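You operate a simulated robot arm through the tools that you are given. There is no shell and no other tool. Be economical: measure what you need, move in short steps, check, and stop when the job is done.

The job below is to be done with a simulated robot arm. You get a single attempt, and the scene is never put back.

JOB
Run the maroon trainer at about 2000 revs till the fan comes on, then idle it and switch off.
Fine: key into its holder at the end; leave the rest alone.

Only the result counts: the job must be done as asked and must still hold three seconds after the hand-in. Knocking over, shifting, dropping, spilling or breaking anything else fails it.

ROBOT AND FRAMES
A 7-joint arm with a two-finger gripper, on a carriage that runs on a rail from [-1.563, 0.003] to [0.217, 0] (x, y) and turns from -175 to 157 degrees about z. Base frame: it is fixed where the carriage stands at the start and does not move with it; the origin is on the floor, on the carriage's upright axis, x ahead of it, y to its left, z up. Units: m, degrees, N and s.
With the tool pointing down near the work surface it reaches from about 0.36 to 0.78 m from the robot's upright axis, wherever it stands. Its first joint turns from -166.0 to 166.0 degrees. Places, roughly: black coil [1.25, -0.5, 1]; inside of the key holder on the maroon trainer pan [0.9, -0.3, 0.7]; maroon trainer belt lock nut [0.9, -0.8, 0.7]; maroon trainer black belt knob [0.9, -0.9, 0.7]; maroon trainer black clamp [1.3, -0.2, 0.8]; maroon trainer blue fan lever [0.8, -1, 0.8]; maroon trainer dipstick [1.1, -0.8, 0.9]; maroon trainer engine [1.1, -0.6, 0.7]; maroon trainer fuel tap [0.9, -1, 0.5]; maroon trainer ignition switch [0.9, -0.2, 0.7]; maroon trainer oil filler [1.2, -0.4, 0.9]; maroon trainer oil filter [1.4, -0.4, 0.8]; maroon trainer radiator [1.2, -0.9, 0.8]; maroon trainer radiator cap [1, -1, 1]; maroon trainer red brake pedal [0.8, -0.2, 0.1]; maroon trainer red clamp [1.4, -0.2, 0.8]. Payload 2.45 kg.
The tool frame sits at the grasp point (the TCP): z along the fingers, y along the line on which they close. The tips reach 0.023 m beyond it. Largest opening 0.072 m; the body of the gripper starts 0.04 m behind the TCP.
Orientation is told as [roll, pitch, yaw] about the base's x, y, z axes, in that order, counted from this pose: with the fingers straight down and closing along the base's y, the tool's x points along the base's -x, its y along +y and its z along -z.

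CONTROLS
- The arm moves only by the tool arm_command. Its arguments are lists of equal length, an entry for each row: "grip": the opening, from 0 (shut) to 1 (fully open); "translation": the shift along the tool's x, y, z in m, a list of three; "dr": the turn, a rotation vector about the tool's x, y, z in degrees, a list of three. In form: {"grip": [grip, ...], "translation": [[tx, ty, tz], ...], "dr": [[ax, ay, az], ...]}. A call has 1 to 12 rows; each row is the pose to reach, as a shift and turn from the pose commanded when the call began, along the tool's axes at that moment. Each row takes 0.2 s and may step no farther than 0.05 m and 8.6 degrees from the row before; otherwise, or with a gripper value out of range, the whole call is refused. Where a pose cannot be reached the arm comes as near as it can. A force on the tool above 90 N (or 10 N above the force at the start of the call, whichever is more), or a blocked arm, ends the call early, and 0.2 s more pass. The fingers move at their own pace (about 0.072 m/s each) and stop on an object; they squeeze with about 24 N. The grip force told is the motor's: it shows also when the fingers shut on nothing. Time passes only in rows, and 0.2 s behind the last, so rows that repeat a pose let the fingers close. It gives the time, the measured TCP pose, the force on the tool (base axes), the opening and the grip force at its end, in the units of the frame above (readings bear some noise), with the torque about the TCP (base axes, N m) and any sound that the robot's microphone picked up.
- Cameras (640 x 400 px; columns grow to the right, rows downward): "scene" is now at [0.027, 0.1459, 1.3127]; the picture's right is [-0.39, -0.92, 0.00], its down [-0.46, 0.20, -0.87] and it looks along [0.80, -0.34, -0.50] (base axes); focal length 256 px, centre (320, 200). "wrist" rides on the gripper at [0.078, 0.017, -0.066] in the tool frame; the picture's right is [-0.22, 0.98, 0.00], its down [-0.56, -0.12, -0.82] and it looks along [-0.80, -0.18, 0.57] (tool axes); focal length 234 px, centre (320, 200). There is no depth. A picture from a camera that has moved, and an enlarged one, comes with that camera's place and axes in the base frame and with its lens. The place of the scene camera against the robot may be out by one fixed shift of up to 0.025 m in any direction.
- snapshot(camera): a new picture of that camera. It takes no simulated time.
- raise_lower(by): slides the trunk up (or, below 0, down) by that many m; the arm and the scene camera ride with it, the base frame stays. It gives what a move gives, with no picture.
- drive_base(legs): drives the robot by 1 to 6 legs, each [ahead, left, turn to the left] in m, m and degrees, along the robot's own axes; the way and the turn of a leg run together, so that a leg with both is an arc; at most 1.5 m and 180 degrees a leg. The arm and the cameras ride along, it lands a little off, and it stops where it bumps. It keeps to its track: a leg is cut to what the track allows. It gives what a move gives.
- aim_head(pan, tilt): turns the head with the scene camera to pan (to the left, within 155 degrees either way) and tilt (down, from -29 to 69), counted from straight ahead of the robot. It gives what a move gives.
- inspect(camera, box): a new picture of the part [left, top, right, bottom] of that camera's present view, enlarged. It takes no simulated time.
- finish_job(): hands the job in; it is judged then, once.

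Go step by step. Nothing tells you exact positions but the pictures and the camera data: compare them with the known pose of the tool, close in by small moves and look again before you grip or let go. The budget is 120 turns and 90 pictures, counting those below and the enlarged ones. Unless the task says otherwise, let go and move clear before handing in, and close with one line.

The tools are called after "Request:" as a command line: name --argument value ..., lists and objects as JSON in quotes. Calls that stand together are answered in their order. arm_command: Moves the arm, as the interface text tells. Its arguments: {"type":"object","properties":{"grip":{"type":"array","items":{"type":"number"}},"translation":{"type":"array","items":{"type":"array","items":{"type":"number"}}},"dr":{"type":"array","items":{"type":"array","items":{"type":"number"}}}},"required":["grip","translation","dr"]} The other tools are called the same way: raise_lower (by) slides the trunk up or down; drive_base (legs) drives the base; aim_head (pan, tilt) turns the head that bears the scene camera; snapshot (camera) takes a picture; inspect (camera, box) takes an enlarged picture of a part of a camera's view; finish_job () hands the job in.

At the start:

```text
time_s: 0.0
ee_pos: [0.4389, 0.0318, 1.0068]
tcp_rot: [-0.1, 0.0, 0.0]
wrist_force: [-0.1, 0.3, -0.1]
torque: [0.04, -0.03, -0.02]
gripper_width: 0.0719
finger_force: 0.0
trunk travel left (down, up): [-0.275, 0.315]
robot x, y, heading: [-0.003, 0.0004, 0.1]
head pan, tilt: [-23.2, 30.0]
```

scene: 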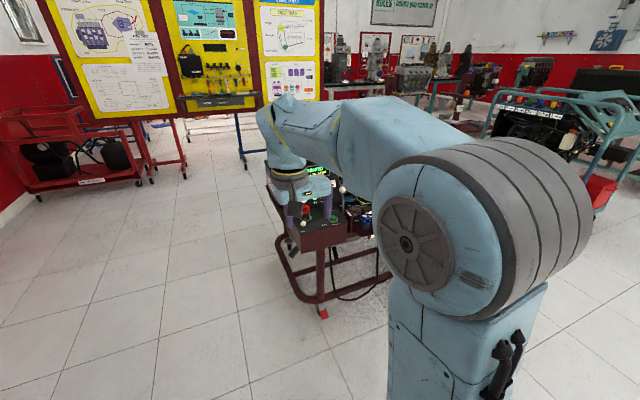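
wrist: 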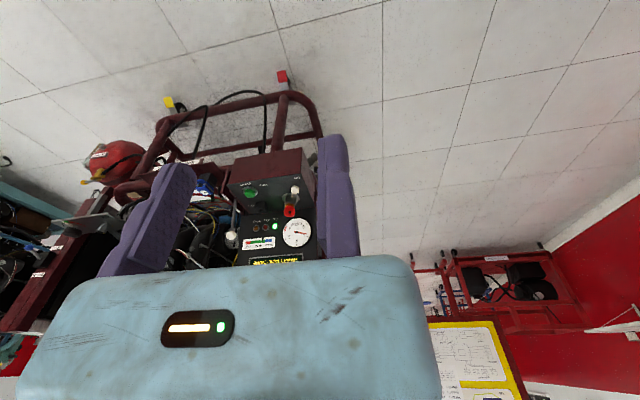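

The maroon trainer stands ahead and to the right, with its panel showing under the gripper. I'll enlarge both views to read the controls.

Request:
inspect --camera "wrist" --box '[180, 140, 340, 270]'

Request:
inspect --camera "scene" --box '[250, 150, 400, 250]'

Request:
inspect --camera "wrist" --box '[0, 80, 340, 290]'

```text
3.08 times, centred on (260, 205) of wrist
camera zoom: at [0.3623, 0.0481, 1.0723], right [0.22, 0.98, 0.0], down [0.56, -0.12, 0.82], along [0.8, -0.18, -0.57], focal length 720 px, centre (505, 185)
```

zoom: 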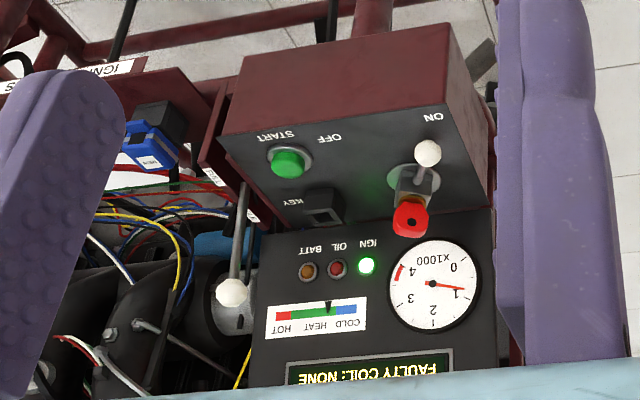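

```text
4.00 times, centred on (325, 200) of scene
camera zoom: at [0.027, 0.1459, 1.3127], right [-0.39, -0.92, 0.0], down [-0.46, 0.2, -0.87], along [0.8, -0.34, -0.5], focal length 1024 px, centre (300, 200)
```

zoom: 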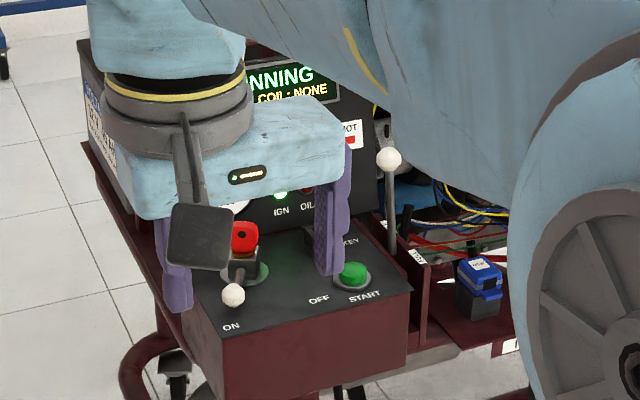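

```text
1.88 times, centred on (170, 185) of wrist
camera zoom: at [0.3623, 0.0481, 1.0723], right [0.22, 0.98, 0.0], down [0.56, -0.12, 0.82], along [0.8, -0.18, -0.57], focal length 441 px, centre (602, 228)
```

zoom: 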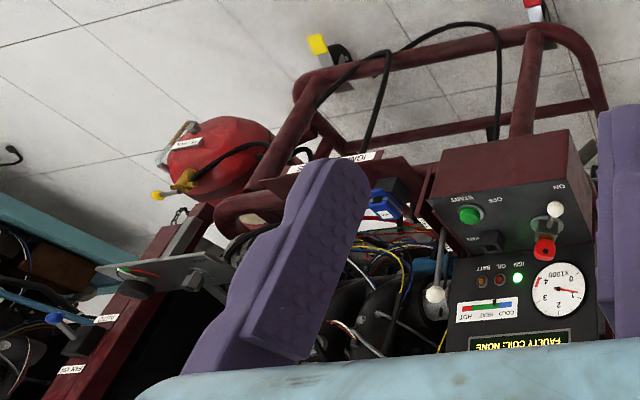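

The trainer is already running at idle, at about 900 rpm and cold to mid. I'll shift the arm left so the head camera has a clear view of the panel.

Request:
arm_command --grip '[1, 1, 1, 1, 1, 1]' --translation '[[0, 0.05, 0], [0, 0.1, 0], [0, 0.15, 0], [0, 0.2, 0], [0, 0.25, 0], [0, 0.3, 0]]' --dr '[[0, 0, 0], [0, 0, 0], [0, 0, 0], [0, 0, 0], [0, 0, 0], [0, 0, 0]]'

Request:
snapshot --camera "scene"

Request:
inspect --camera "scene" --box '[260, 140, 420, 240]'

```text
time_s: 1.4
ee_pos: [0.4414, 0.3309, 1.0075]
tcp_rot: [0.1, 0.0, 0.0]
wrist_force: [-0.3, -0.4, -0.2]
torque: [0.01, 0.0, -0.04]
gripper_width: 0.072
finger_force: 0.1
trunk travel left (down, up): [-0.275, 0.315]
robot x, y, heading: [-0.0006, 0.002, -0.0]
head pan, tilt: [-23.2, 30.0]
```

```text
84 pictures are left
camera scene: at [0.0269, 0.1452, 1.3127], right [-0.39, -0.92, 0.0], down [-0.46, 0.2, -0.87], along [0.8, -0.34, -0.5], focal length 256 px, centre (320, 200)
```

scene: 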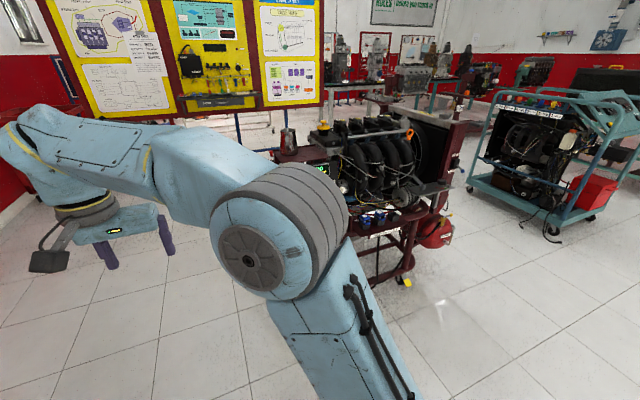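

```text
4.00 times, centred on (340, 190) of scene
camera zoom: at [0.0269, 0.1452, 1.3127], right [-0.39, -0.92, 0.0], down [-0.46, 0.2, -0.87], along [0.8, -0.34, -0.5], focal length 1024 px, centre (240, 240)
```

zoom: 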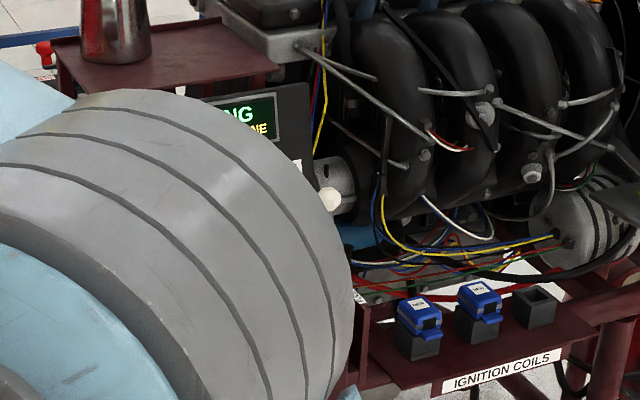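

The elbow still hides the panel. I'll turn the carriage left and pan the head back to look at it.

Request:
drive_base --legs '[[0, 0, 60]]'

Request:
aim_head --pan -83 --tilt 32

Request:
snapshot --camera "scene"

Request:
inspect --camera "scene" --box '[240, 140, 400, 240]'

```text
time_s: 4.4
ee_pos: [-0.0559, 0.5476, 1.009]
tcp_rot: [0.0, 0.0, 59.0]
wrist_force: [-0.2, 0.2, -0.2]
torque: [0.0, -0.03, -0.01]
gripper_width: 0.072
finger_force: 0.1
trunk travel left (down, up): [-0.275, 0.315]
robot x, y, heading: [0.004, -0.0025, 59.3]
head pan, tilt: [-23.2, 30.0]
```

```text
time_s: 5.7
ee_pos: [-0.0553, 0.5483, 1.0092]
tcp_rot: [0.0, 0.0, 59.1]
wrist_force: [-0.4, -0.2, -0.5]
torque: [0.0, 0.02, -0.01]
gripper_width: 0.0719
finger_force: 0.0
trunk travel left (down, up): [-0.275, 0.315]
robot x, y, heading: [-0.002, 0.0013, 58.9]
head pan, tilt: [-83.0, 32.0]
```

```text
82 pictures are left
camera scene: at [-0.1034, 0.0044, 1.3095], right [-0.41, -0.91, 0.0], down [-0.48, 0.22, -0.85], along [0.77, -0.34, -0.53], focal length 256 px, centre (320, 200)
```

scene: 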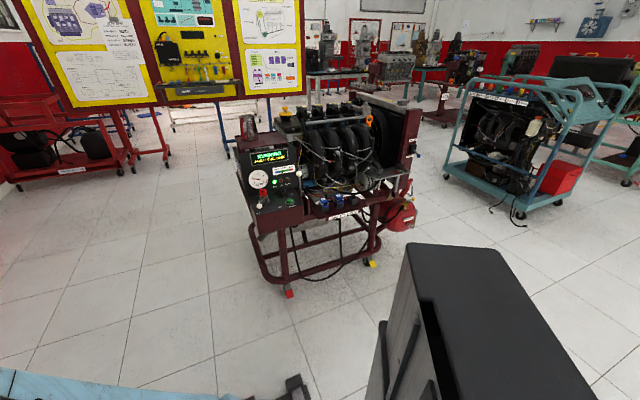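

```text
4.00 times, centred on (320, 190) of scene
camera zoom: at [-0.1034, 0.0044, 1.3095], right [-0.41, -0.91, 0.0], down [-0.48, 0.22, -0.85], along [0.77, -0.34, -0.53], focal length 1024 px, centre (320, 240)
```

zoom: 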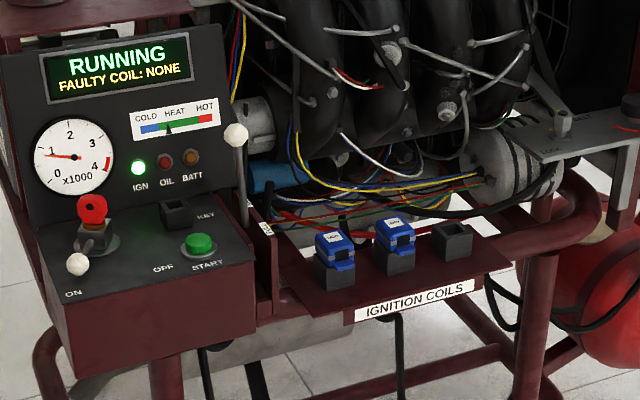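

Now the panel is clear: ignition switch with red key and ball lever at ON, black KEY holder, green START button, and a throttle lever with a white ball. I'll read its labels and the fan area.

Request:
inspect --camera "scene" --box '[242, 160, 322, 210]'

Request:
inspect --camera "scene" --box '[340, 120, 436, 180]'

Request:
inspect --camera "scene" --box '[285, 155, 325, 215]'

```text
8.00 times, centred on (282, 185) of scene
camera zoom: at [-0.1034, 0.0044, 1.3095], right [-0.41, -0.91, 0.0], down [-0.48, 0.22, -0.85], along [0.77, -0.34, -0.53], focal length 2048 px, centre (624, 320)
```

zoom: 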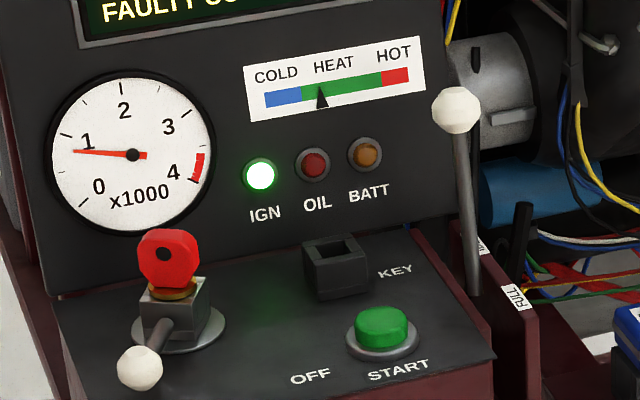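

```text
6.67 times, centred on (388, 150) of scene
camera zoom: at [-0.1034, 0.0044, 1.3095], right [-0.41, -0.91, 0.0], down [-0.48, 0.22, -0.85], along [0.77, -0.34, -0.53], focal length 1707 px, centre (-133, 533)
```

zoom: 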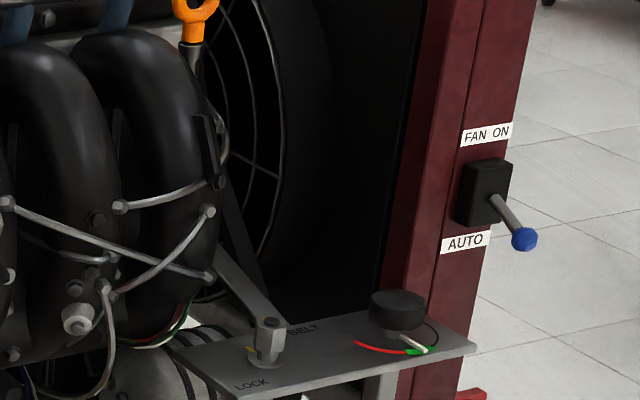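

```text
6.67 times, centred on (305, 185) of scene
camera zoom: at [-0.1034, 0.0044, 1.3095], right [-0.41, -0.91, 0.0], down [-0.48, 0.22, -0.85], along [0.77, -0.34, -0.53], focal length 1707 px, centre (420, 300)
```

zoom: 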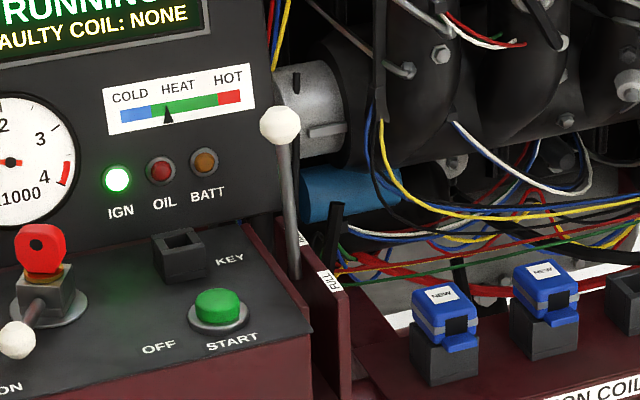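

The fan lever is on AUTO. The throttle ball is at about [0.90, -0.335, 0.775], the switch lever ball near [0.83, -0.126, 0.695] and the key near [0.889, -0.159, 0.72]. I'll face ahead again and drive to the front end of the rail.

Request:
drive_base --legs '[[0, 0, -59], [0.22, 0, 0]]'

Request:
aim_head --pan -25 --tilt 38

Request:
snapshot --camera "wrist"

Request:
snapshot --camera "scene"

```text
time_s: 10.0
ee_pos: [0.6583, 0.3255, 1.0074]
tcp_rot: [0.0, 0.0, -0.6]
wrist_force: [-0.7, 0.1, 1.1]
torque: [0.0, 0.0, 0.06]
gripper_width: 0.0719
finger_force: 0.0
trunk travel left (down, up): [-0.275, 0.315]
robot x, y, heading: [0.2128, 0.0002, -0.3]
head pan, tilt: [-83.0, 32.0]
```

```text
time_s: 11.3
ee_pos: [0.6589, 0.3261, 1.0086]
tcp_rot: [0.0, -0.1, -0.7]
wrist_force: [0.2, -0.2, 0.2]
torque: [-0.01, 0.01, 0.02]
gripper_width: 0.072
finger_force: 0.1
trunk travel left (down, up): [-0.275, 0.315]
robot x, y, heading: [0.2146, -0.0001, -0.6]
head pan, tilt: [-25.0, 38.0]
```

```text
77 pictures are left
camera wrist: at [0.5818, 0.3429, 1.0739], right [0.23, 0.97, 0.0], down [0.56, -0.13, 0.82], along [0.8, -0.19, -0.57], focal length 234 px, centre (320, 200)
```

wrist: 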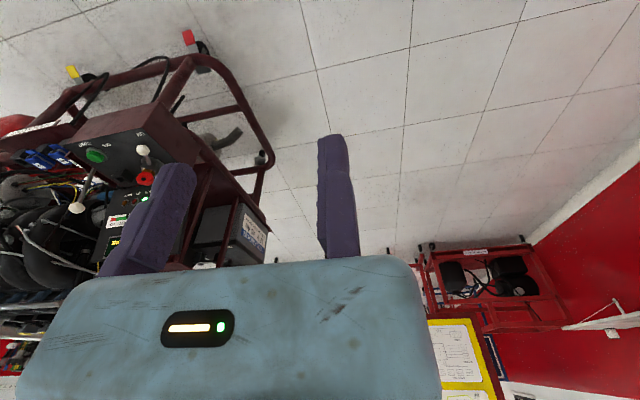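

```text
76 pictures are left
camera scene: at [0.2379, 0.1444, 1.3003], right [-0.43, -0.9, 0.0], down [-0.56, 0.27, -0.79], along [0.71, -0.34, -0.62], focal length 256 px, centre (320, 200)
```

scene: 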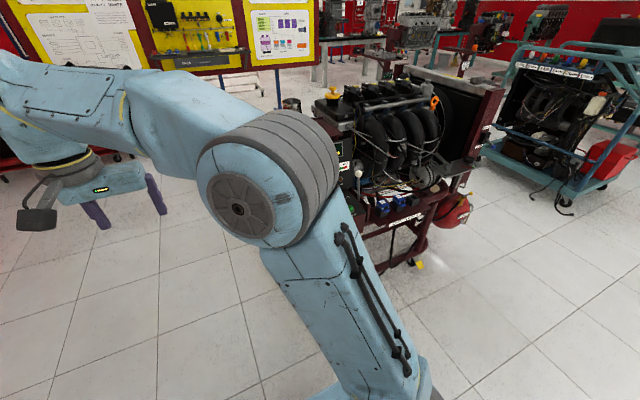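

Now I'll bring the hand across to the throttle side, staying high.

Request:
arm_command --grip '[1, 1, 1, 1, 1, 1, 1, 1, 1, 1, 1, 1]' --translation '[[0, -0.05, 0], [0, -0.1, 0], [0, -0.15, 0], [0, -0.2, 0], [0, -0.25, 0], [0, -0.3, 0], [0, -0.35, 0], [0, -0.4, 0], [0, -0.45, 0], [0, -0.5, 0], [0, -0.55, 0], [0, -0.6, 0]]' --dr '[[0, 0, 0], [0, 0, 0], [0, 0, 0], [0, 0, 0], [0, 0, 0], [0, 0, 0], [0, 0, 0], [0, 0, 0], [0, 0, 0], [0, 0, 0], [0, 0, 0], [0, 0, 0]]'

Request:
snapshot --camera "wrist"

Request:
snapshot --camera "scene"

```text
time_s: 13.9
ee_pos: [0.6516, -0.2731, 1.0076]
tcp_rot: [-0.1, 0.0, -0.5]
wrist_force: [-0.5, 0.4, 0.3]
torque: [-0.03, -0.02, 0.02]
gripper_width: 0.0719
finger_force: 0.1
trunk travel left (down, up): [-0.275, 0.315]
robot x, y, heading: [0.2171, -0.003, -0.5]
head pan, tilt: [-25.0, 38.0]
```

```text
75 pictures are left
camera wrist: at [0.5747, -0.2558, 1.0741], right [0.23, 0.97, 0.0], down [0.56, -0.13, 0.82], along [0.8, -0.19, -0.57], focal length 234 px, centre (320, 200)
```

wrist: 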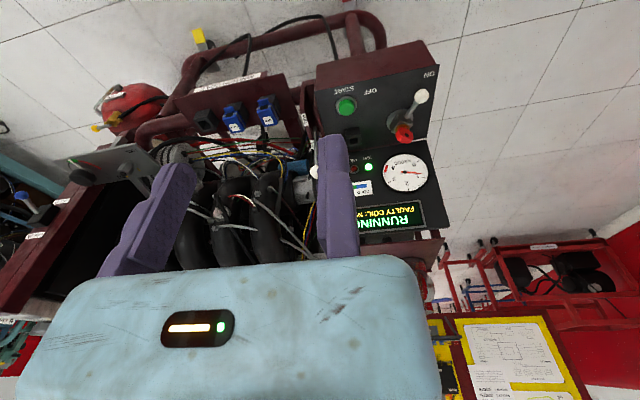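

```text
74 pictures are left
camera scene: at [0.2378, 0.1451, 1.3002], right [-0.43, -0.9, 0.0], down [-0.56, 0.27, -0.79], along [0.71, -0.34, -0.62], focal length 256 px, centre (320, 200)
```

scene: 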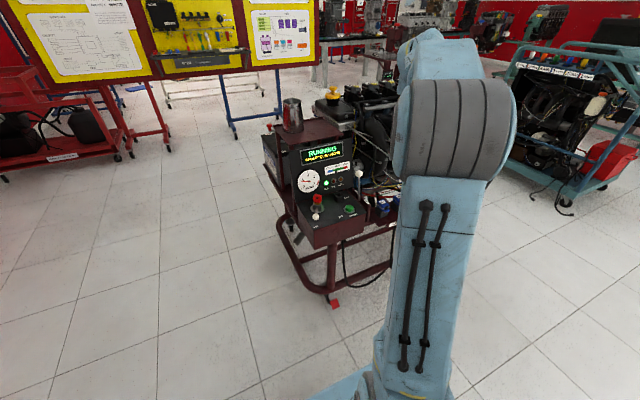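

The head camera now sees the whole panel past the arm. I'll enlarge both views to refine the positions.

Request:
inspect --camera "scene" --box '[280, 135, 376, 235]'

Request:
inspect --camera "wrist" --box '[295, 60, 445, 200]'

```text
4.00 times, centred on (328, 185) of scene
camera zoom: at [0.2378, 0.1451, 1.3002], right [-0.43, -0.9, 0.0], down [-0.56, 0.27, -0.79], along [0.71, -0.34, -0.62], focal length 1024 px, centre (288, 260)
```

zoom: 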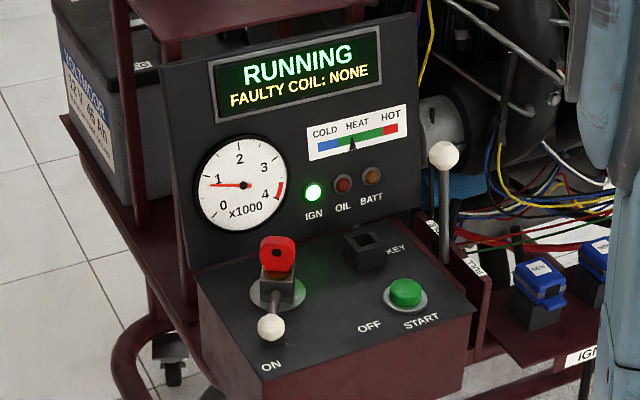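

```text
2.86 times, centred on (370, 130) of wrist
camera zoom: at [0.5747, -0.2558, 1.0741], right [0.23, 0.97, 0.0], down [0.56, -0.13, 0.82], along [0.8, -0.19, -0.57], focal length 669 px, centre (177, 400)
```

zoom: 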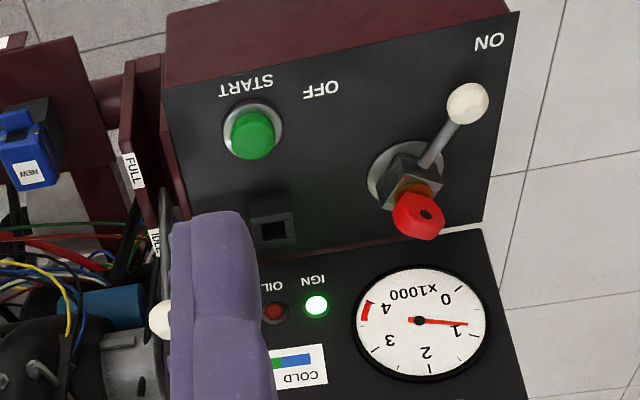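

The throttle ball is at about [0.908, -0.340, 0.767], on the IDLE side, with FULL towards the robot. I'll tilt the tool slightly forward and come above it.

Request:
arm_command --grip '[1, 1, 1, 1, 1, 1, 1]' --translation '[[-0.02, -0.01, 0.02], [-0.055, -0.02, 0.045], [-0.09, -0.03, 0.07], [-0.125, -0.04, 0.095], [-0.16, -0.05, 0.12], [-0.19, -0.06, 0.14], [-0.215, -0.065, 0.155]]' --dr '[[0, -6, 0], [0, -12, 0], [0, -18, 0], [0, -20, 0], [0, -20, 0], [0, -20, 0], [0, -20, 0]]'

Request:
snapshot --camera "wrist"

Request:
inspect --camera "scene" --box '[280, 115, 440, 235]'

```text
time_s: 15.5
ee_pos: [0.8675, -0.3388, 0.8547]
tcp_rot: [0.0, -20.0, -0.6]
wrist_force: [-0.5, 0.2, -0.5]
torque: [-0.03, -0.01, 0.01]
gripper_width: 0.0718
finger_force: 0.0
trunk travel left (down, up): [-0.275, 0.315]
robot x, y, heading: [0.2161, 0.0013, -0.3]
head pan, tilt: [-25.0, 38.0]
```

```text
71 pictures are left
camera wrist: at [0.7729, -0.3215, 0.8892], right [0.21, 0.97, 0.08], down [0.24, -0.13, 0.96], along [0.95, -0.19, -0.27], focal length 234 px, centre (320, 200)
```

wrist: 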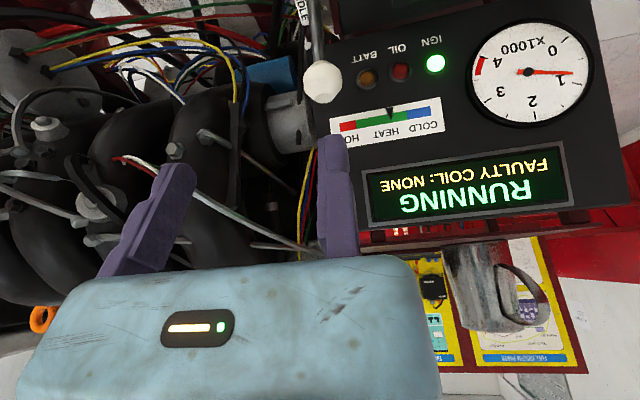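

```text
3.33 times, centred on (360, 175) of scene
camera zoom: at [0.2378, 0.1446, 1.3003], right [-0.43, -0.9, 0.0], down [-0.56, 0.27, -0.79], along [0.71, -0.34, -0.62], focal length 853 px, centre (187, 283)
```

zoom: 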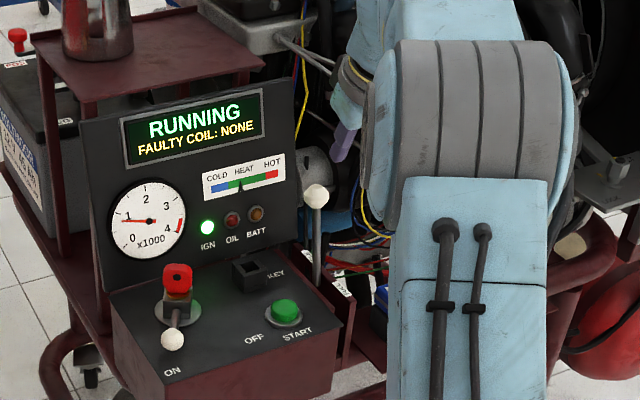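

The ball is confirmed at [0.908, -0.340, 0.767]. I'll go down around it with the fingers open.

Request:
arm_command --grip '[1, 1, 1]' --translation '[[-0.0075, -0.001, 0.04], [-0.0075, -0.001, 0.08], [-0.0075, -0.0015, 0.096]]' --dr '[[0, 0, 0], [0, 0, 0], [0, 0, 0]]'

Request:
snapshot --camera "wrist"

```text
time_s: 16.2
ee_pos: [0.9003, -0.3454, 0.7983]
tcp_rot: [-0.8, -21.9, -0.6]
wrist_force: [-19.2, 3.7, 42.7]
torque: [0.38, 0.17, -0.12]
gripper_width: 0.0722
finger_force: 0.0
trunk travel left (down, up): [-0.275, 0.315]
robot x, y, heading: [0.211, -0.0013, -0.4]
head pan, tilt: [-25.0, 38.0]
stopped in row 3: the force on the tool passed its limit at 103 N (the readings are from after the stop); the commanded pose is now the measured one
```

```text
69 pictures are left
camera wrist: at [0.8054, -0.3259, 0.8303], right [0.22, 0.97, 0.07], down [0.21, -0.11, 0.97], along [0.95, -0.2, -0.23], focal length 234 px, centre (320, 200)
```

wrist: 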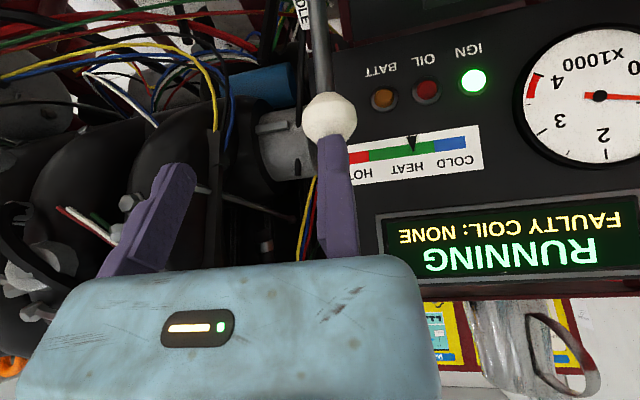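

The +y finger landed on the ball. In the wrist picture the fingers sit about 0.033 m to the left of where the camera data puts them, so camera-derived y must shift by +0.033, which puts the ball at y about -0.307. I'll back up, shift over and look.

Request:
arm_command --grip '[1, 1, 1, 1]' --translation '[[0, 0, -0.02], [0, 0, -0.04], [0, 0.02, -0.04], [0, 0.038, -0.04]]' --dr '[[0.8, 1.9, 0], [0.8, 1.9, 0], [0.8, 1.9, 0], [0.8, 1.9, 0]]'

Request:
snapshot --camera "wrist"

Request:
inspect --camera "scene" --box '[280, 115, 440, 235]'

```text
time_s: 17.2
ee_pos: [0.8903, -0.3075, 0.8245]
tcp_rot: [-1.3, -19.1, -0.8]
wrist_force: [-0.4, 0.5, -0.3]
torque: [0.0, 0.01, 0.01]
gripper_width: 0.0718
finger_force: 0.1
trunk travel left (down, up): [-0.275, 0.315]
robot x, y, heading: [0.215, -0.0034, -0.4]
head pan, tilt: [-25.0, 38.0]
```

```text
68 pictures are left
camera wrist: at [0.7962, -0.2883, 0.8614], right [0.22, 0.97, 0.05], down [0.26, -0.11, 0.96], along [0.94, -0.2, -0.28], focal length 234 px, centre (320, 200)
```

wrist: 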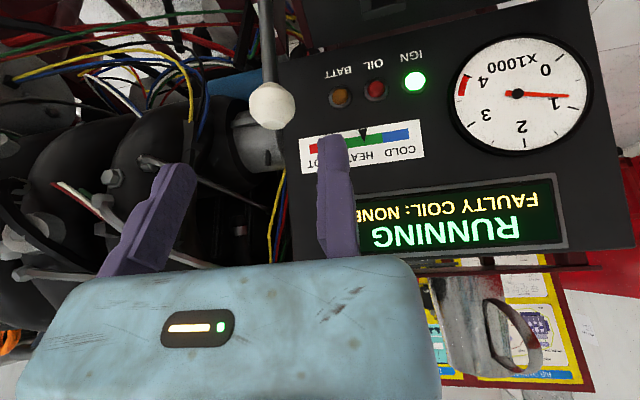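

```text
3.33 times, centred on (360, 175) of scene
camera zoom: at [0.2372, 0.1442, 1.3002], right [-0.43, -0.9, 0.0], down [-0.56, 0.27, -0.79], along [0.71, -0.34, -0.62], focal length 853 px, centre (187, 283)
```

zoom: 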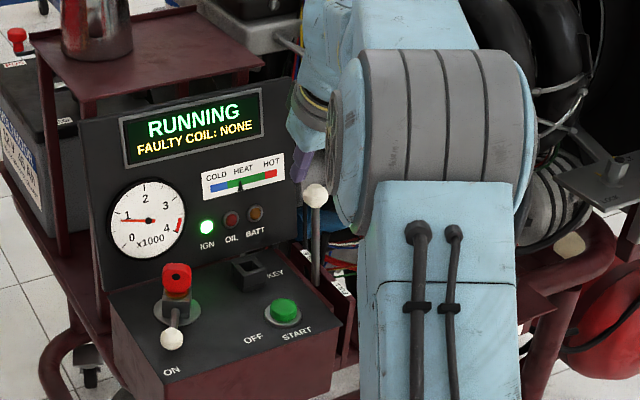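

The ball is now nearly between the fingers. I'll shift 4 mm further, take out the small roll, and go down.

Request:
arm_command --grip '[1, 1, 1, 1, 1]' --translation '[[0.0, 0.004, 0.0], [0.001, 0.0045, 0.02], [0.0015, 0.0045, 0.035], [0.0018, 0.0045, 0.05], [0.0018, 0.0045, 0.06]]' --dr '[[-1.3, 0, 0], [-1.3, 0, 0], [-1.3, 0, 0], [-1.3, 0, 0], [-1.3, 0, 0]]'

Request:
snapshot --camera "wrist"

```text
time_s: 18.4
ee_pos: [0.909, -0.3023, 0.7682]
tcp_rot: [0.1, -19.1, -0.8]
wrist_force: [0.0, 1.3, 0.5]
torque: [0.01, 0.01, -0.02]
gripper_width: 0.072
finger_force: 0.1
trunk travel left (down, up): [-0.275, 0.315]
robot x, y, heading: [0.215, -0.0018, -0.6]
head pan, tilt: [-25.0, 38.0]
```

```text
66 pictures are left
camera wrist: at [0.8138, -0.2848, 0.8043], right [0.22, 0.97, 0.07], down [0.26, -0.13, 0.96], along [0.94, -0.19, -0.28], focal length 234 px, centre (320, 200)
```

wrist: 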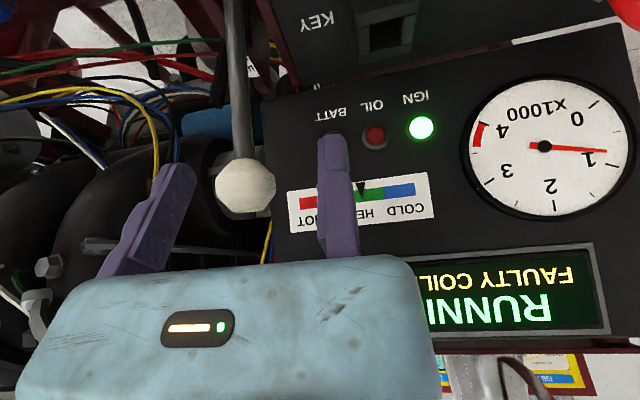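

The ball sits exactly at the grasp point. I'll close on it.

Request:
arm_command --grip '[0.3, 0.2, 0.2, 0.2]' --translation '[[0, 0, 0], [0, 0, 0], [0, 0, 0], [0, 0, 0]]' --dr '[[0, 0, 0], [0, 0, 0], [0, 0, 0], [0, 0, 0]]'

```text
time_s: 19.4
ee_pos: [0.9064, -0.3058, 0.7683]
tcp_rot: [0.0, -19.1, -0.8]
wrist_force: [-2.9, -24.6, 1.0]
torque: [-0.23, 0.34, -0.26]
gripper_width: 0.0476
finger_force: 24.3
trunk travel left (down, up): [-0.275, 0.315]
robot x, y, heading: [0.2102, -0.0018, -0.8]
head pan, tilt: [-25.0, 38.0]
```

One finger is pressing before the other. I'll look before going on.

Request:
snapshot --camera "wrist"

Request:
inspect --camera "scene" --box '[300, 135, 400, 215]'

```text
65 pictures are left
camera wrist: at [0.8125, -0.2879, 0.8044], right [0.22, 0.97, 0.07], down [0.26, -0.13, 0.96], along [0.94, -0.19, -0.28], focal length 234 px, centre (320, 200)
```

wrist: 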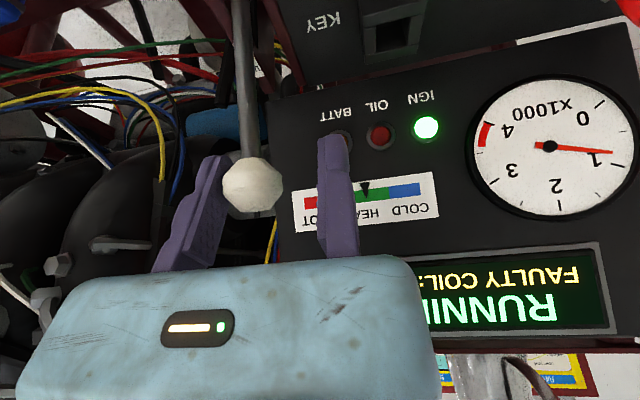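

```text
5.00 times, centred on (350, 175) of scene
camera zoom: at [0.2369, 0.143, 1.3005], right [-0.43, -0.9, 0.0], down [-0.55, 0.27, -0.79], along [0.71, -0.34, -0.62], focal length 1280 px, centre (170, 325)
```

zoom: 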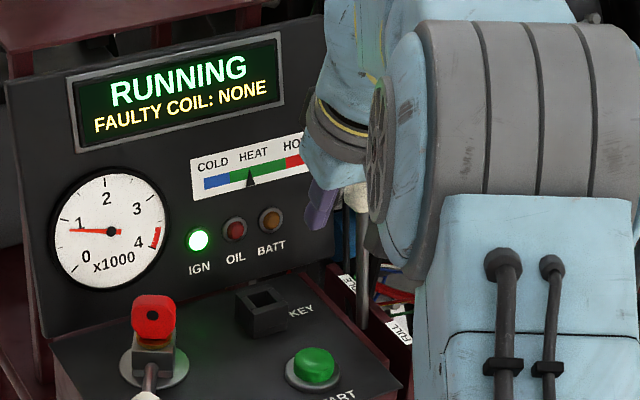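

Only the -y finger moves: the +y finger is fixed with its pad at the TCP plane, so the camera data was right and the ball is at y about -0.339. I'll open, then bring the fixed finger up beside the ball.

Request:
arm_command --grip '[1, 1, 1, 1]' --translation '[[0, 0, 0], [0, 0, 0], [0, 0, 0], [0, 0, 0]]' --dr '[[0, 0, 0], [0, 0, 0], [0, 0, 0], [0, 0, 0]]'

Request:
snapshot --camera "wrist"

```text
time_s: 20.4
ee_pos: [0.9068, -0.302, 0.7671]
tcp_rot: [0.1, -19.0, -0.7]
wrist_force: [0.3, 0.0, 0.4]
torque: [0.0, 0.01, -0.01]
gripper_width: 0.0721
finger_force: 0.0
trunk travel left (down, up): [-0.275, 0.315]
robot x, y, heading: [0.2101, 0.0008, -0.8]
head pan, tilt: [-25.0, 38.0]
```

```text
63 pictures are left
camera wrist: at [0.8138, -0.2848, 0.8043], right [0.22, 0.97, 0.07], down [0.26, -0.13, 0.96], along [0.94, -0.19, -0.28], focal length 234 px, centre (320, 200)
```

wrist: 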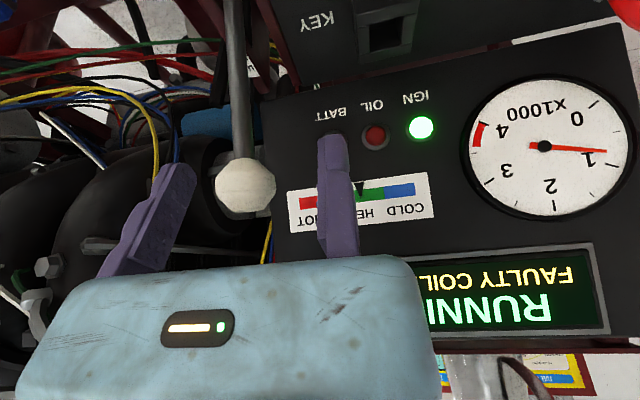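

Ball still on its rod. I'll shift 20 mm towards -y and close.

Request:
arm_command --grip '[1, 1, 0.3, 0.2, 0.2, 0.2, 0.2]' --translation '[[0, -0.012, 0], [0, -0.021, 0], [0, -0.021, 0], [0, -0.021, 0], [0, -0.021, 0], [0, -0.021, 0], [0, -0.021, 0]]' --dr '[[0, 0, 0], [0, 0, 0], [0, 0, 0], [0, 0, 0], [0, 0, 0], [0, 0, 0], [0, 0, 0]]'

Request:
snapshot --camera "wrist"

```text
time_s: 22.1
ee_pos: [0.9068, -0.3255, 0.7679]
tcp_rot: [-0.2, -19.1, -0.8]
wrist_force: [2.8, -18.4, -0.2]
torque: [-0.15, -0.33, -0.07]
gripper_width: 0.027
finger_force: 44.7
trunk travel left (down, up): [-0.275, 0.315]
robot x, y, heading: [0.2145, 0.001, -0.6]
head pan, tilt: [-25.0, 38.0]
```

```text
62 pictures are left
camera wrist: at [0.8128, -0.3082, 0.8036], right [0.22, 0.97, 0.07], down [0.26, -0.13, 0.96], along [0.94, -0.19, -0.28], focal length 234 px, centre (320, 200)
```

wrist: 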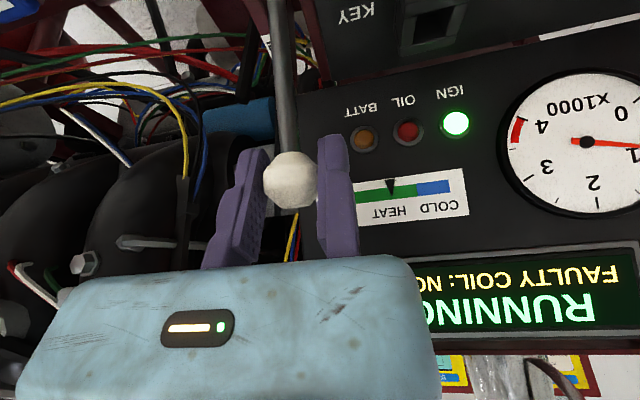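

The ball is gripped at 27 mm. I'll pull it gently toward FULL in a small step and check the tachometer.

Request:
arm_command --grip '[0.2, 0.2, 0.2]' --translation '[[0.0047, -0.001, -0.0016], [0.0094, -0.002, -0.0033], [0.0142, -0.003, -0.0049]]' --dr '[[0, 0, 0], [0, 0, 0], [0, 0, 0]]'

Request:
inspect --camera "scene" --box '[280, 135, 380, 215]'

Request:
snapshot --camera "wrist"

```text
time_s: 22.9
ee_pos: [0.8924, -0.3254, 0.7674]
tcp_rot: [0.1, -19.3, -0.6]
wrist_force: [10.6, -13.7, 7.0]
torque: [-0.15, -1.09, 0.07]
gripper_width: 0.0272
finger_force: 44.9
trunk travel left (down, up): [-0.275, 0.315]
robot x, y, heading: [0.2113, -0.0004, -0.9]
head pan, tilt: [-25.0, 38.0]
```

```text
5.00 times, centred on (330, 175) of scene
camera zoom: at [0.2373, 0.1438, 1.3004], right [-0.43, -0.9, 0.0], down [-0.56, 0.27, -0.79], along [0.71, -0.34, -0.62], focal length 1280 px, centre (270, 325)
```

zoom: 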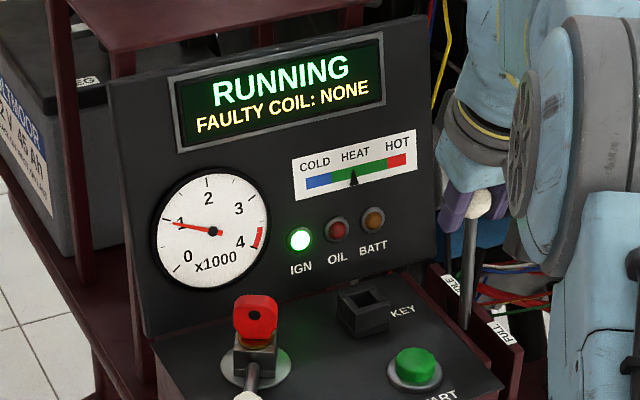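

```text
60 pictures are left
camera wrist: at [0.7991, -0.3085, 0.8042], right [0.22, 0.97, 0.07], down [0.26, -0.13, 0.96], along [0.94, -0.19, -0.28], focal length 234 px, centre (320, 200)
```

wrist: 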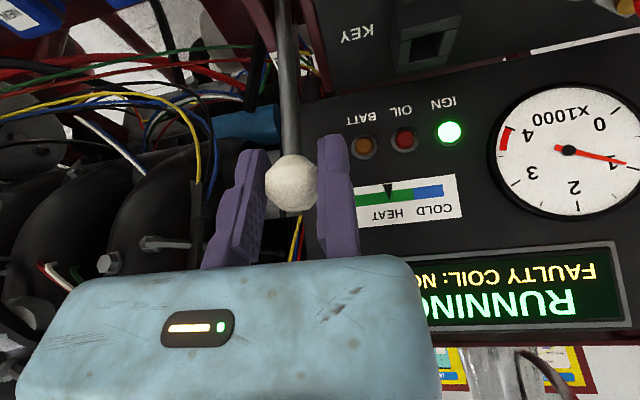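

The revs are rising to about 1100. I'll pull another 15 mm.

Request:
arm_command --grip '[0.2, 0.2, 0.2, 0.2]' --translation '[[0.0049, -0.001, -0.0013], [0.0098, -0.002, -0.0024], [0.0147, -0.003, -0.0035], [0.0147, -0.003, -0.0035]]' --dr '[[0, 0, 0], [0, 0, 0], [0, 0, 0], [0, 0, 0]]'

Request:
inspect --camera "scene" --box '[280, 135, 380, 215]'

```text
time_s: 23.9
ee_pos: [0.8785, -0.3268, 0.7662]
tcp_rot: [0.1, -19.2, -0.6]
wrist_force: [11.4, 6.6, 6.1]
torque: [-0.06, -1.39, 0.22]
gripper_width: 0.0274
finger_force: 45.0
trunk travel left (down, up): [-0.275, 0.315]
robot x, y, heading: [0.2136, 0.0004, -0.7]
head pan, tilt: [-25.0, 38.0]
```

```text
5.00 times, centred on (330, 175) of scene
camera zoom: at [0.2373, 0.1452, 1.3001], right [-0.43, -0.9, 0.0], down [-0.56, 0.27, -0.79], along [0.71, -0.34, -0.62], focal length 1280 px, centre (270, 325)
```

zoom: 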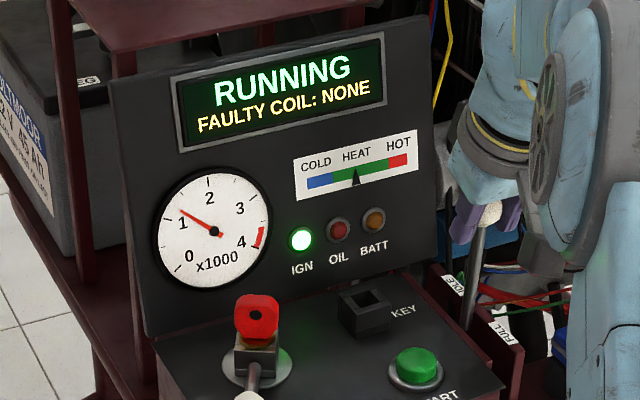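

About 1300 now. I'll pull another 20 mm.

Request:
arm_command --grip '[0.2, 0.2, 0.2, 0.2, 0.2, 0.2]' --translation '[[0.0049, 0.001, -0.001], [0.0098, 0.001, -0.0018], [0.0147, 0.001, -0.0024], [0.0195, 0.001, -0.0028], [0.0195, 0.001, -0.0028], [0.0195, 0.001, -0.0028]]' --dr '[[0, 0, 0], [0, 0, 0], [0, 0, 0], [0, 0, 0], [0, 0, 0], [0, 0, 0]]'

Request:
inspect --camera "scene" --box '[280, 135, 380, 215]'

```text
time_s: 25.2
ee_pos: [0.8563, -0.3291, 0.7618]
tcp_rot: [0.0, -18.9, -0.9]
wrist_force: [0.0, -0.1, -0.7]
torque: [0.03, 0.03, -0.02]
gripper_width: 0.0156
finger_force: 0.6
trunk travel left (down, up): [-0.275, 0.315]
robot x, y, heading: [0.2112, 0.0012, -0.7]
head pan, tilt: [-25.0, 38.0]
```

```text
5.00 times, centred on (330, 175) of scene
camera zoom: at [0.2373, 0.1444, 1.3002], right [-0.43, -0.9, 0.0], down [-0.56, 0.27, -0.79], along [0.71, -0.34, -0.62], focal length 1280 px, centre (270, 325)
```

zoom: 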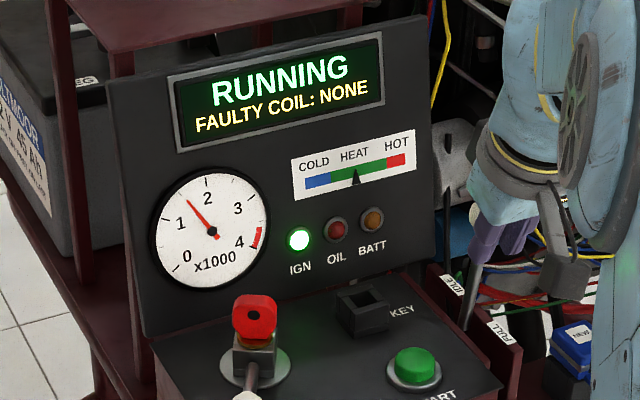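

The ball slipped out but the lever holds where it was, at about 1450. I'll look for the ball.

Request:
snapshot --camera "wrist"

```text
57 pictures are left
camera wrist: at [0.7627, -0.3124, 0.7974], right [0.22, 0.97, 0.07], down [0.26, -0.13, 0.96], along [0.94, -0.19, -0.28], focal length 234 px, centre (320, 200)
```

wrist: 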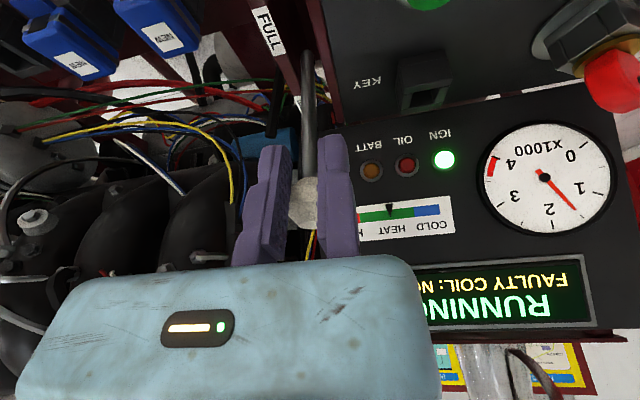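

The ball is at about [0.873, -0.340, 0.763], just beyond the pads. I'll open, advance onto it and grip again.

Request:
arm_command --grip '[1, 1, 1, 1, 1]' --translation '[[0, 0, 0], [0, 0.004, 0], [0, 0.004, 0], [-0.009, 0.004, 0.004], [-0.018, 0.004, 0.006]]' --dr '[[0, 0, 0], [0, 0, 0], [0, 0, 0], [0, 0, 0], [0, 0, 0]]'

Request:
snapshot --camera "wrist"

```text
time_s: 26.4
ee_pos: [0.8762, -0.3243, 0.7621]
tcp_rot: [0.0, -19.2, -0.8]
wrist_force: [0.0, 0.2, 0.4]
torque: [0.06, -0.01, 0.01]
gripper_width: 0.072
finger_force: 0.1
trunk travel left (down, up): [-0.275, 0.315]
robot x, y, heading: [0.2133, 0.0034, -0.6]
head pan, tilt: [-25.0, 38.0]
```

```text
56 pictures are left
camera wrist: at [0.7823, -0.3064, 0.7985], right [0.22, 0.97, 0.07], down [0.26, -0.13, 0.96], along [0.94, -0.19, -0.28], focal length 234 px, centre (320, 200)
```

wrist: 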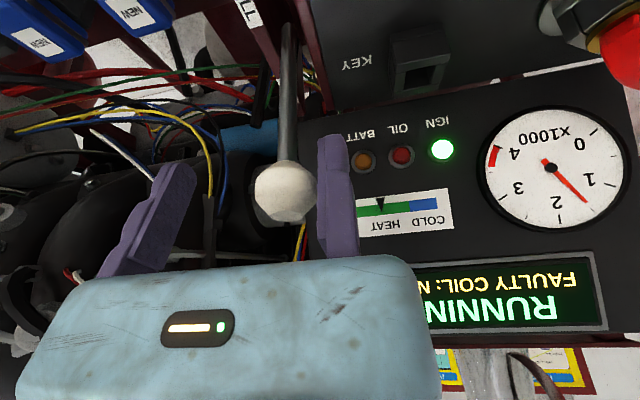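

The ball is at the pads, slightly high. I'll rise 3 mm, close, and pull slowly.

Request:
arm_command --grip '[1, 0.2, 0.2, 0.2, 0.2, 0.2]' --translation '[[-0.001, 0, -0.003], [-0.001, 0, -0.003], [-0.001, 0, -0.003], [-0.001, 0, -0.003], [-0.001, 0, -0.003], [-0.001, 0, -0.003]]' --dr '[[0, 0, 0], [0, 0, 0], [0, 0, 0], [0, 0, 0], [0, 0, 0], [0, 0, 0]]'

Request:
arm_command --grip '[0.2, 0.2, 0.2, 0.2, 0.2, 0.2]' --translation '[[0.0025, 0, -0.0007], [0.005, 0, -0.0014], [0.0075, 0, -0.002], [0.01, 0, -0.0024], [0.0125, 0, -0.0027], [0.0125, 0, -0.0027]]' --dr '[[0, 0, 0], [0, 0, 0], [0, 0, 0], [0, 0, 0], [0, 0, 0], [0, 0, 0]]'

Request:
snapshot --camera "wrist"

```text
time_s: 27.9
ee_pos: [0.877, -0.3262, 0.7663]
tcp_rot: [0.1, -19.2, -0.7]
wrist_force: [2.6, -10.5, 0.1]
torque: [-0.05, -0.28, 0.04]
gripper_width: 0.0271
finger_force: 44.6
trunk travel left (down, up): [-0.275, 0.315]
robot x, y, heading: [0.2154, -0.0004, -0.4]
head pan, tilt: [-25.0, 38.0]
```

```text
time_s: 29.2
ee_pos: [0.8641, -0.3264, 0.7643]
tcp_rot: [0.0, -19.1, -0.7]
wrist_force: [7.4, -23.3, 0.5]
torque: [-0.12, -0.96, 0.11]
gripper_width: 0.027
finger_force: 44.8
trunk travel left (down, up): [-0.275, 0.315]
robot x, y, heading: [0.2143, 0.0014, -0.5]
head pan, tilt: [-25.0, 38.0]
```

```text
55 pictures are left
camera wrist: at [0.7703, -0.3082, 0.8008], right [0.22, 0.97, 0.07], down [0.26, -0.13, 0.96], along [0.94, -0.19, -0.28], focal length 234 px, centre (320, 200)
```

wrist: 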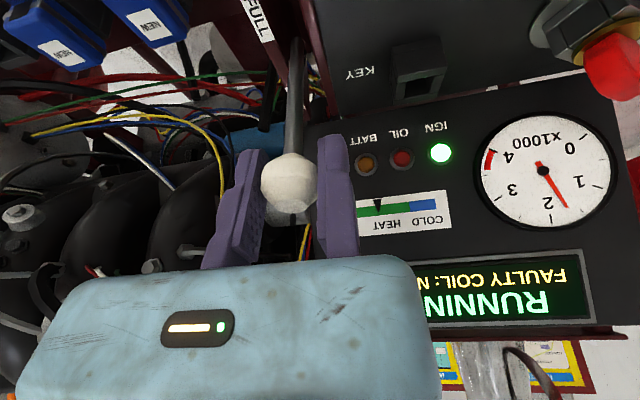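

About 1650. I'll pull another 16 mm slowly.

Request:
arm_command --grip '[0.2, 0.2, 0.2, 0.2, 0.2, 0.2, 0.2]' --translation '[[0.003, 0.0005, -0.0005], [0.006, 0.001, -0.0008], [0.009, 0.0015, -0.0011], [0.012, 0.002, -0.0012], [0.015, 0.002, -0.0012], [0.0165, 0.002, -0.001], [0.0165, 0.002, -0.001]]' --dr '[[0, 0, 0], [0, 0, 0], [0, 0, 0], [0, 0, 0], [0, 0, 0], [0, 0, 0], [0, 0, 0]]'

Request:
snapshot --camera "wrist"

Request:
inspect --camera "scene" --box '[280, 135, 380, 215]'

```text
time_s: 30.9
ee_pos: [0.8475, -0.3254, 0.7588]
tcp_rot: [-0.1, -19.1, -0.8]
wrist_force: [4.6, -36.3, 1.6]
torque: [-0.13, -0.76, -0.08]
gripper_width: 0.0277
finger_force: 44.4
trunk travel left (down, up): [-0.275, 0.315]
robot x, y, heading: [0.2121, 0.0013, -0.5]
head pan, tilt: [-25.0, 38.0]
```

```text
54 pictures are left
camera wrist: at [0.7531, -0.3077, 0.796], right [0.22, 0.97, 0.07], down [0.26, -0.13, 0.96], along [0.94, -0.19, -0.28], focal length 234 px, centre (320, 200)
```

wrist: 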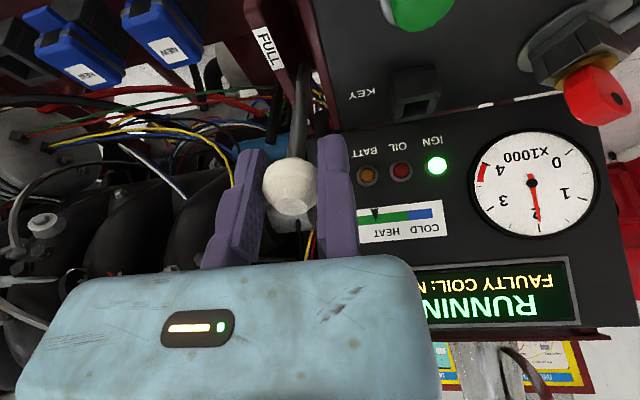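

```text
5.00 times, centred on (330, 175) of scene
camera zoom: at [0.2374, 0.1423, 1.3005], right [-0.43, -0.9, 0.0], down [-0.56, 0.27, -0.79], along [0.71, -0.34, -0.62], focal length 1280 px, centre (270, 325)
```

zoom: 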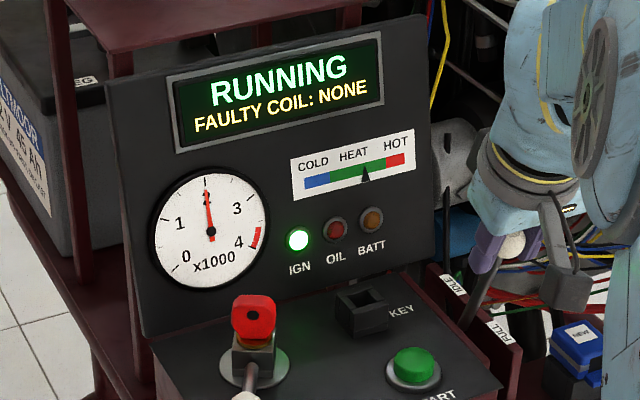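

The needle is on 2000 and the heat is rising. I'll hold here and listen for the fan.

Request:
arm_command --grip '[0.2, 0.2, 0.2, 0.2, 0.2, 0.2, 0.2, 0.2, 0.2, 0.2, 0.2, 0.2]' --translation '[[0, -0.002, 0], [0, -0.002, 0], [0, -0.002, 0], [0, -0.002, 0], [0, -0.002, 0], [0, -0.002, 0], [0, -0.002, 0], [0, -0.002, 0], [0, -0.002, 0], [0, -0.002, 0], [0, -0.002, 0], [0, -0.002, 0]]' --dr '[[0, 0, 0], [0, 0, 0], [0, 0, 0], [0, 0, 0], [0, 0, 0], [0, 0, 0], [0, 0, 0], [0, 0, 0], [0, 0, 0], [0, 0, 0], [0, 0, 0], [0, 0, 0]]'

Request:
inspect --camera "scene" --box '[280, 135, 380, 215]'

```text
time_s: 33.5
ee_pos: [0.8477, -0.3266, 0.7584]
tcp_rot: [0.2, -19.2, -0.9]
wrist_force: [-5.2, -22.9, -3.1]
torque: [0.02, 0.71, -0.19]
gripper_width: 0.0272
finger_force: 44.7
trunk travel left (down, up): [-0.275, 0.315]
robot x, y, heading: [0.2166, -0.0006, -0.9]
head pan, tilt: [-25.0, 38.0]
```

```text
5.00 times, centred on (330, 175) of scene
camera zoom: at [0.2372, 0.1429, 1.3004], right [-0.43, -0.9, 0.0], down [-0.56, 0.27, -0.79], along [0.71, -0.34, -0.62], focal length 1280 px, centre (270, 325)
```

zoom: 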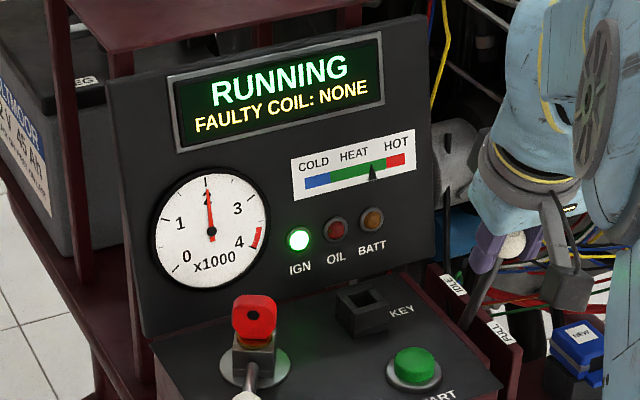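

It is holding 2000 with the heat climbing. I'll keep holding.

Request:
arm_command --grip '[0.2, 0.2, 0.2, 0.2, 0.2, 0.2, 0.2, 0.2]' --translation '[[0, 0, 0], [0, 0, 0], [0, 0, 0], [0, 0, 0], [0, 0, 0], [0, 0, 0], [0, 0, 0], [0, 0, 0]]' --dr '[[0, 0, 0], [0, 0, 0], [0, 0, 0], [0, 0, 0], [0, 0, 0], [0, 0, 0], [0, 0, 0], [0, 0, 0]]'

Request:
inspect --camera "scene" --box '[280, 115, 440, 215]'

```text
time_s: 35.2
ee_pos: [0.8473, -0.3258, 0.7596]
tcp_rot: [0.1, -19.1, -0.8]
wrist_force: [-4.7, -23.0, -4.8]
torque: [0.06, 0.67, -0.19]
gripper_width: 0.0271
finger_force: 45.3
trunk travel left (down, up): [-0.275, 0.315]
robot x, y, heading: [0.2144, -0.0031, -0.8]
head pan, tilt: [-25.0, 38.0]
```

```text
4.00 times, centred on (360, 165) of scene
camera zoom: at [0.2374, 0.1429, 1.3004], right [-0.43, -0.9, 0.0], down [-0.56, 0.27, -0.79], along [0.71, -0.34, -0.62], focal length 1024 px, centre (160, 340)
```

zoom: 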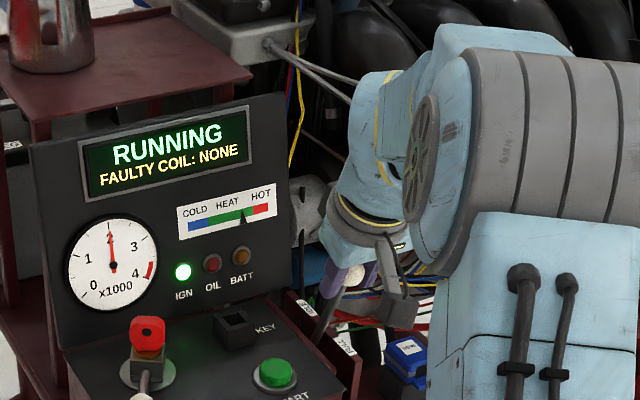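

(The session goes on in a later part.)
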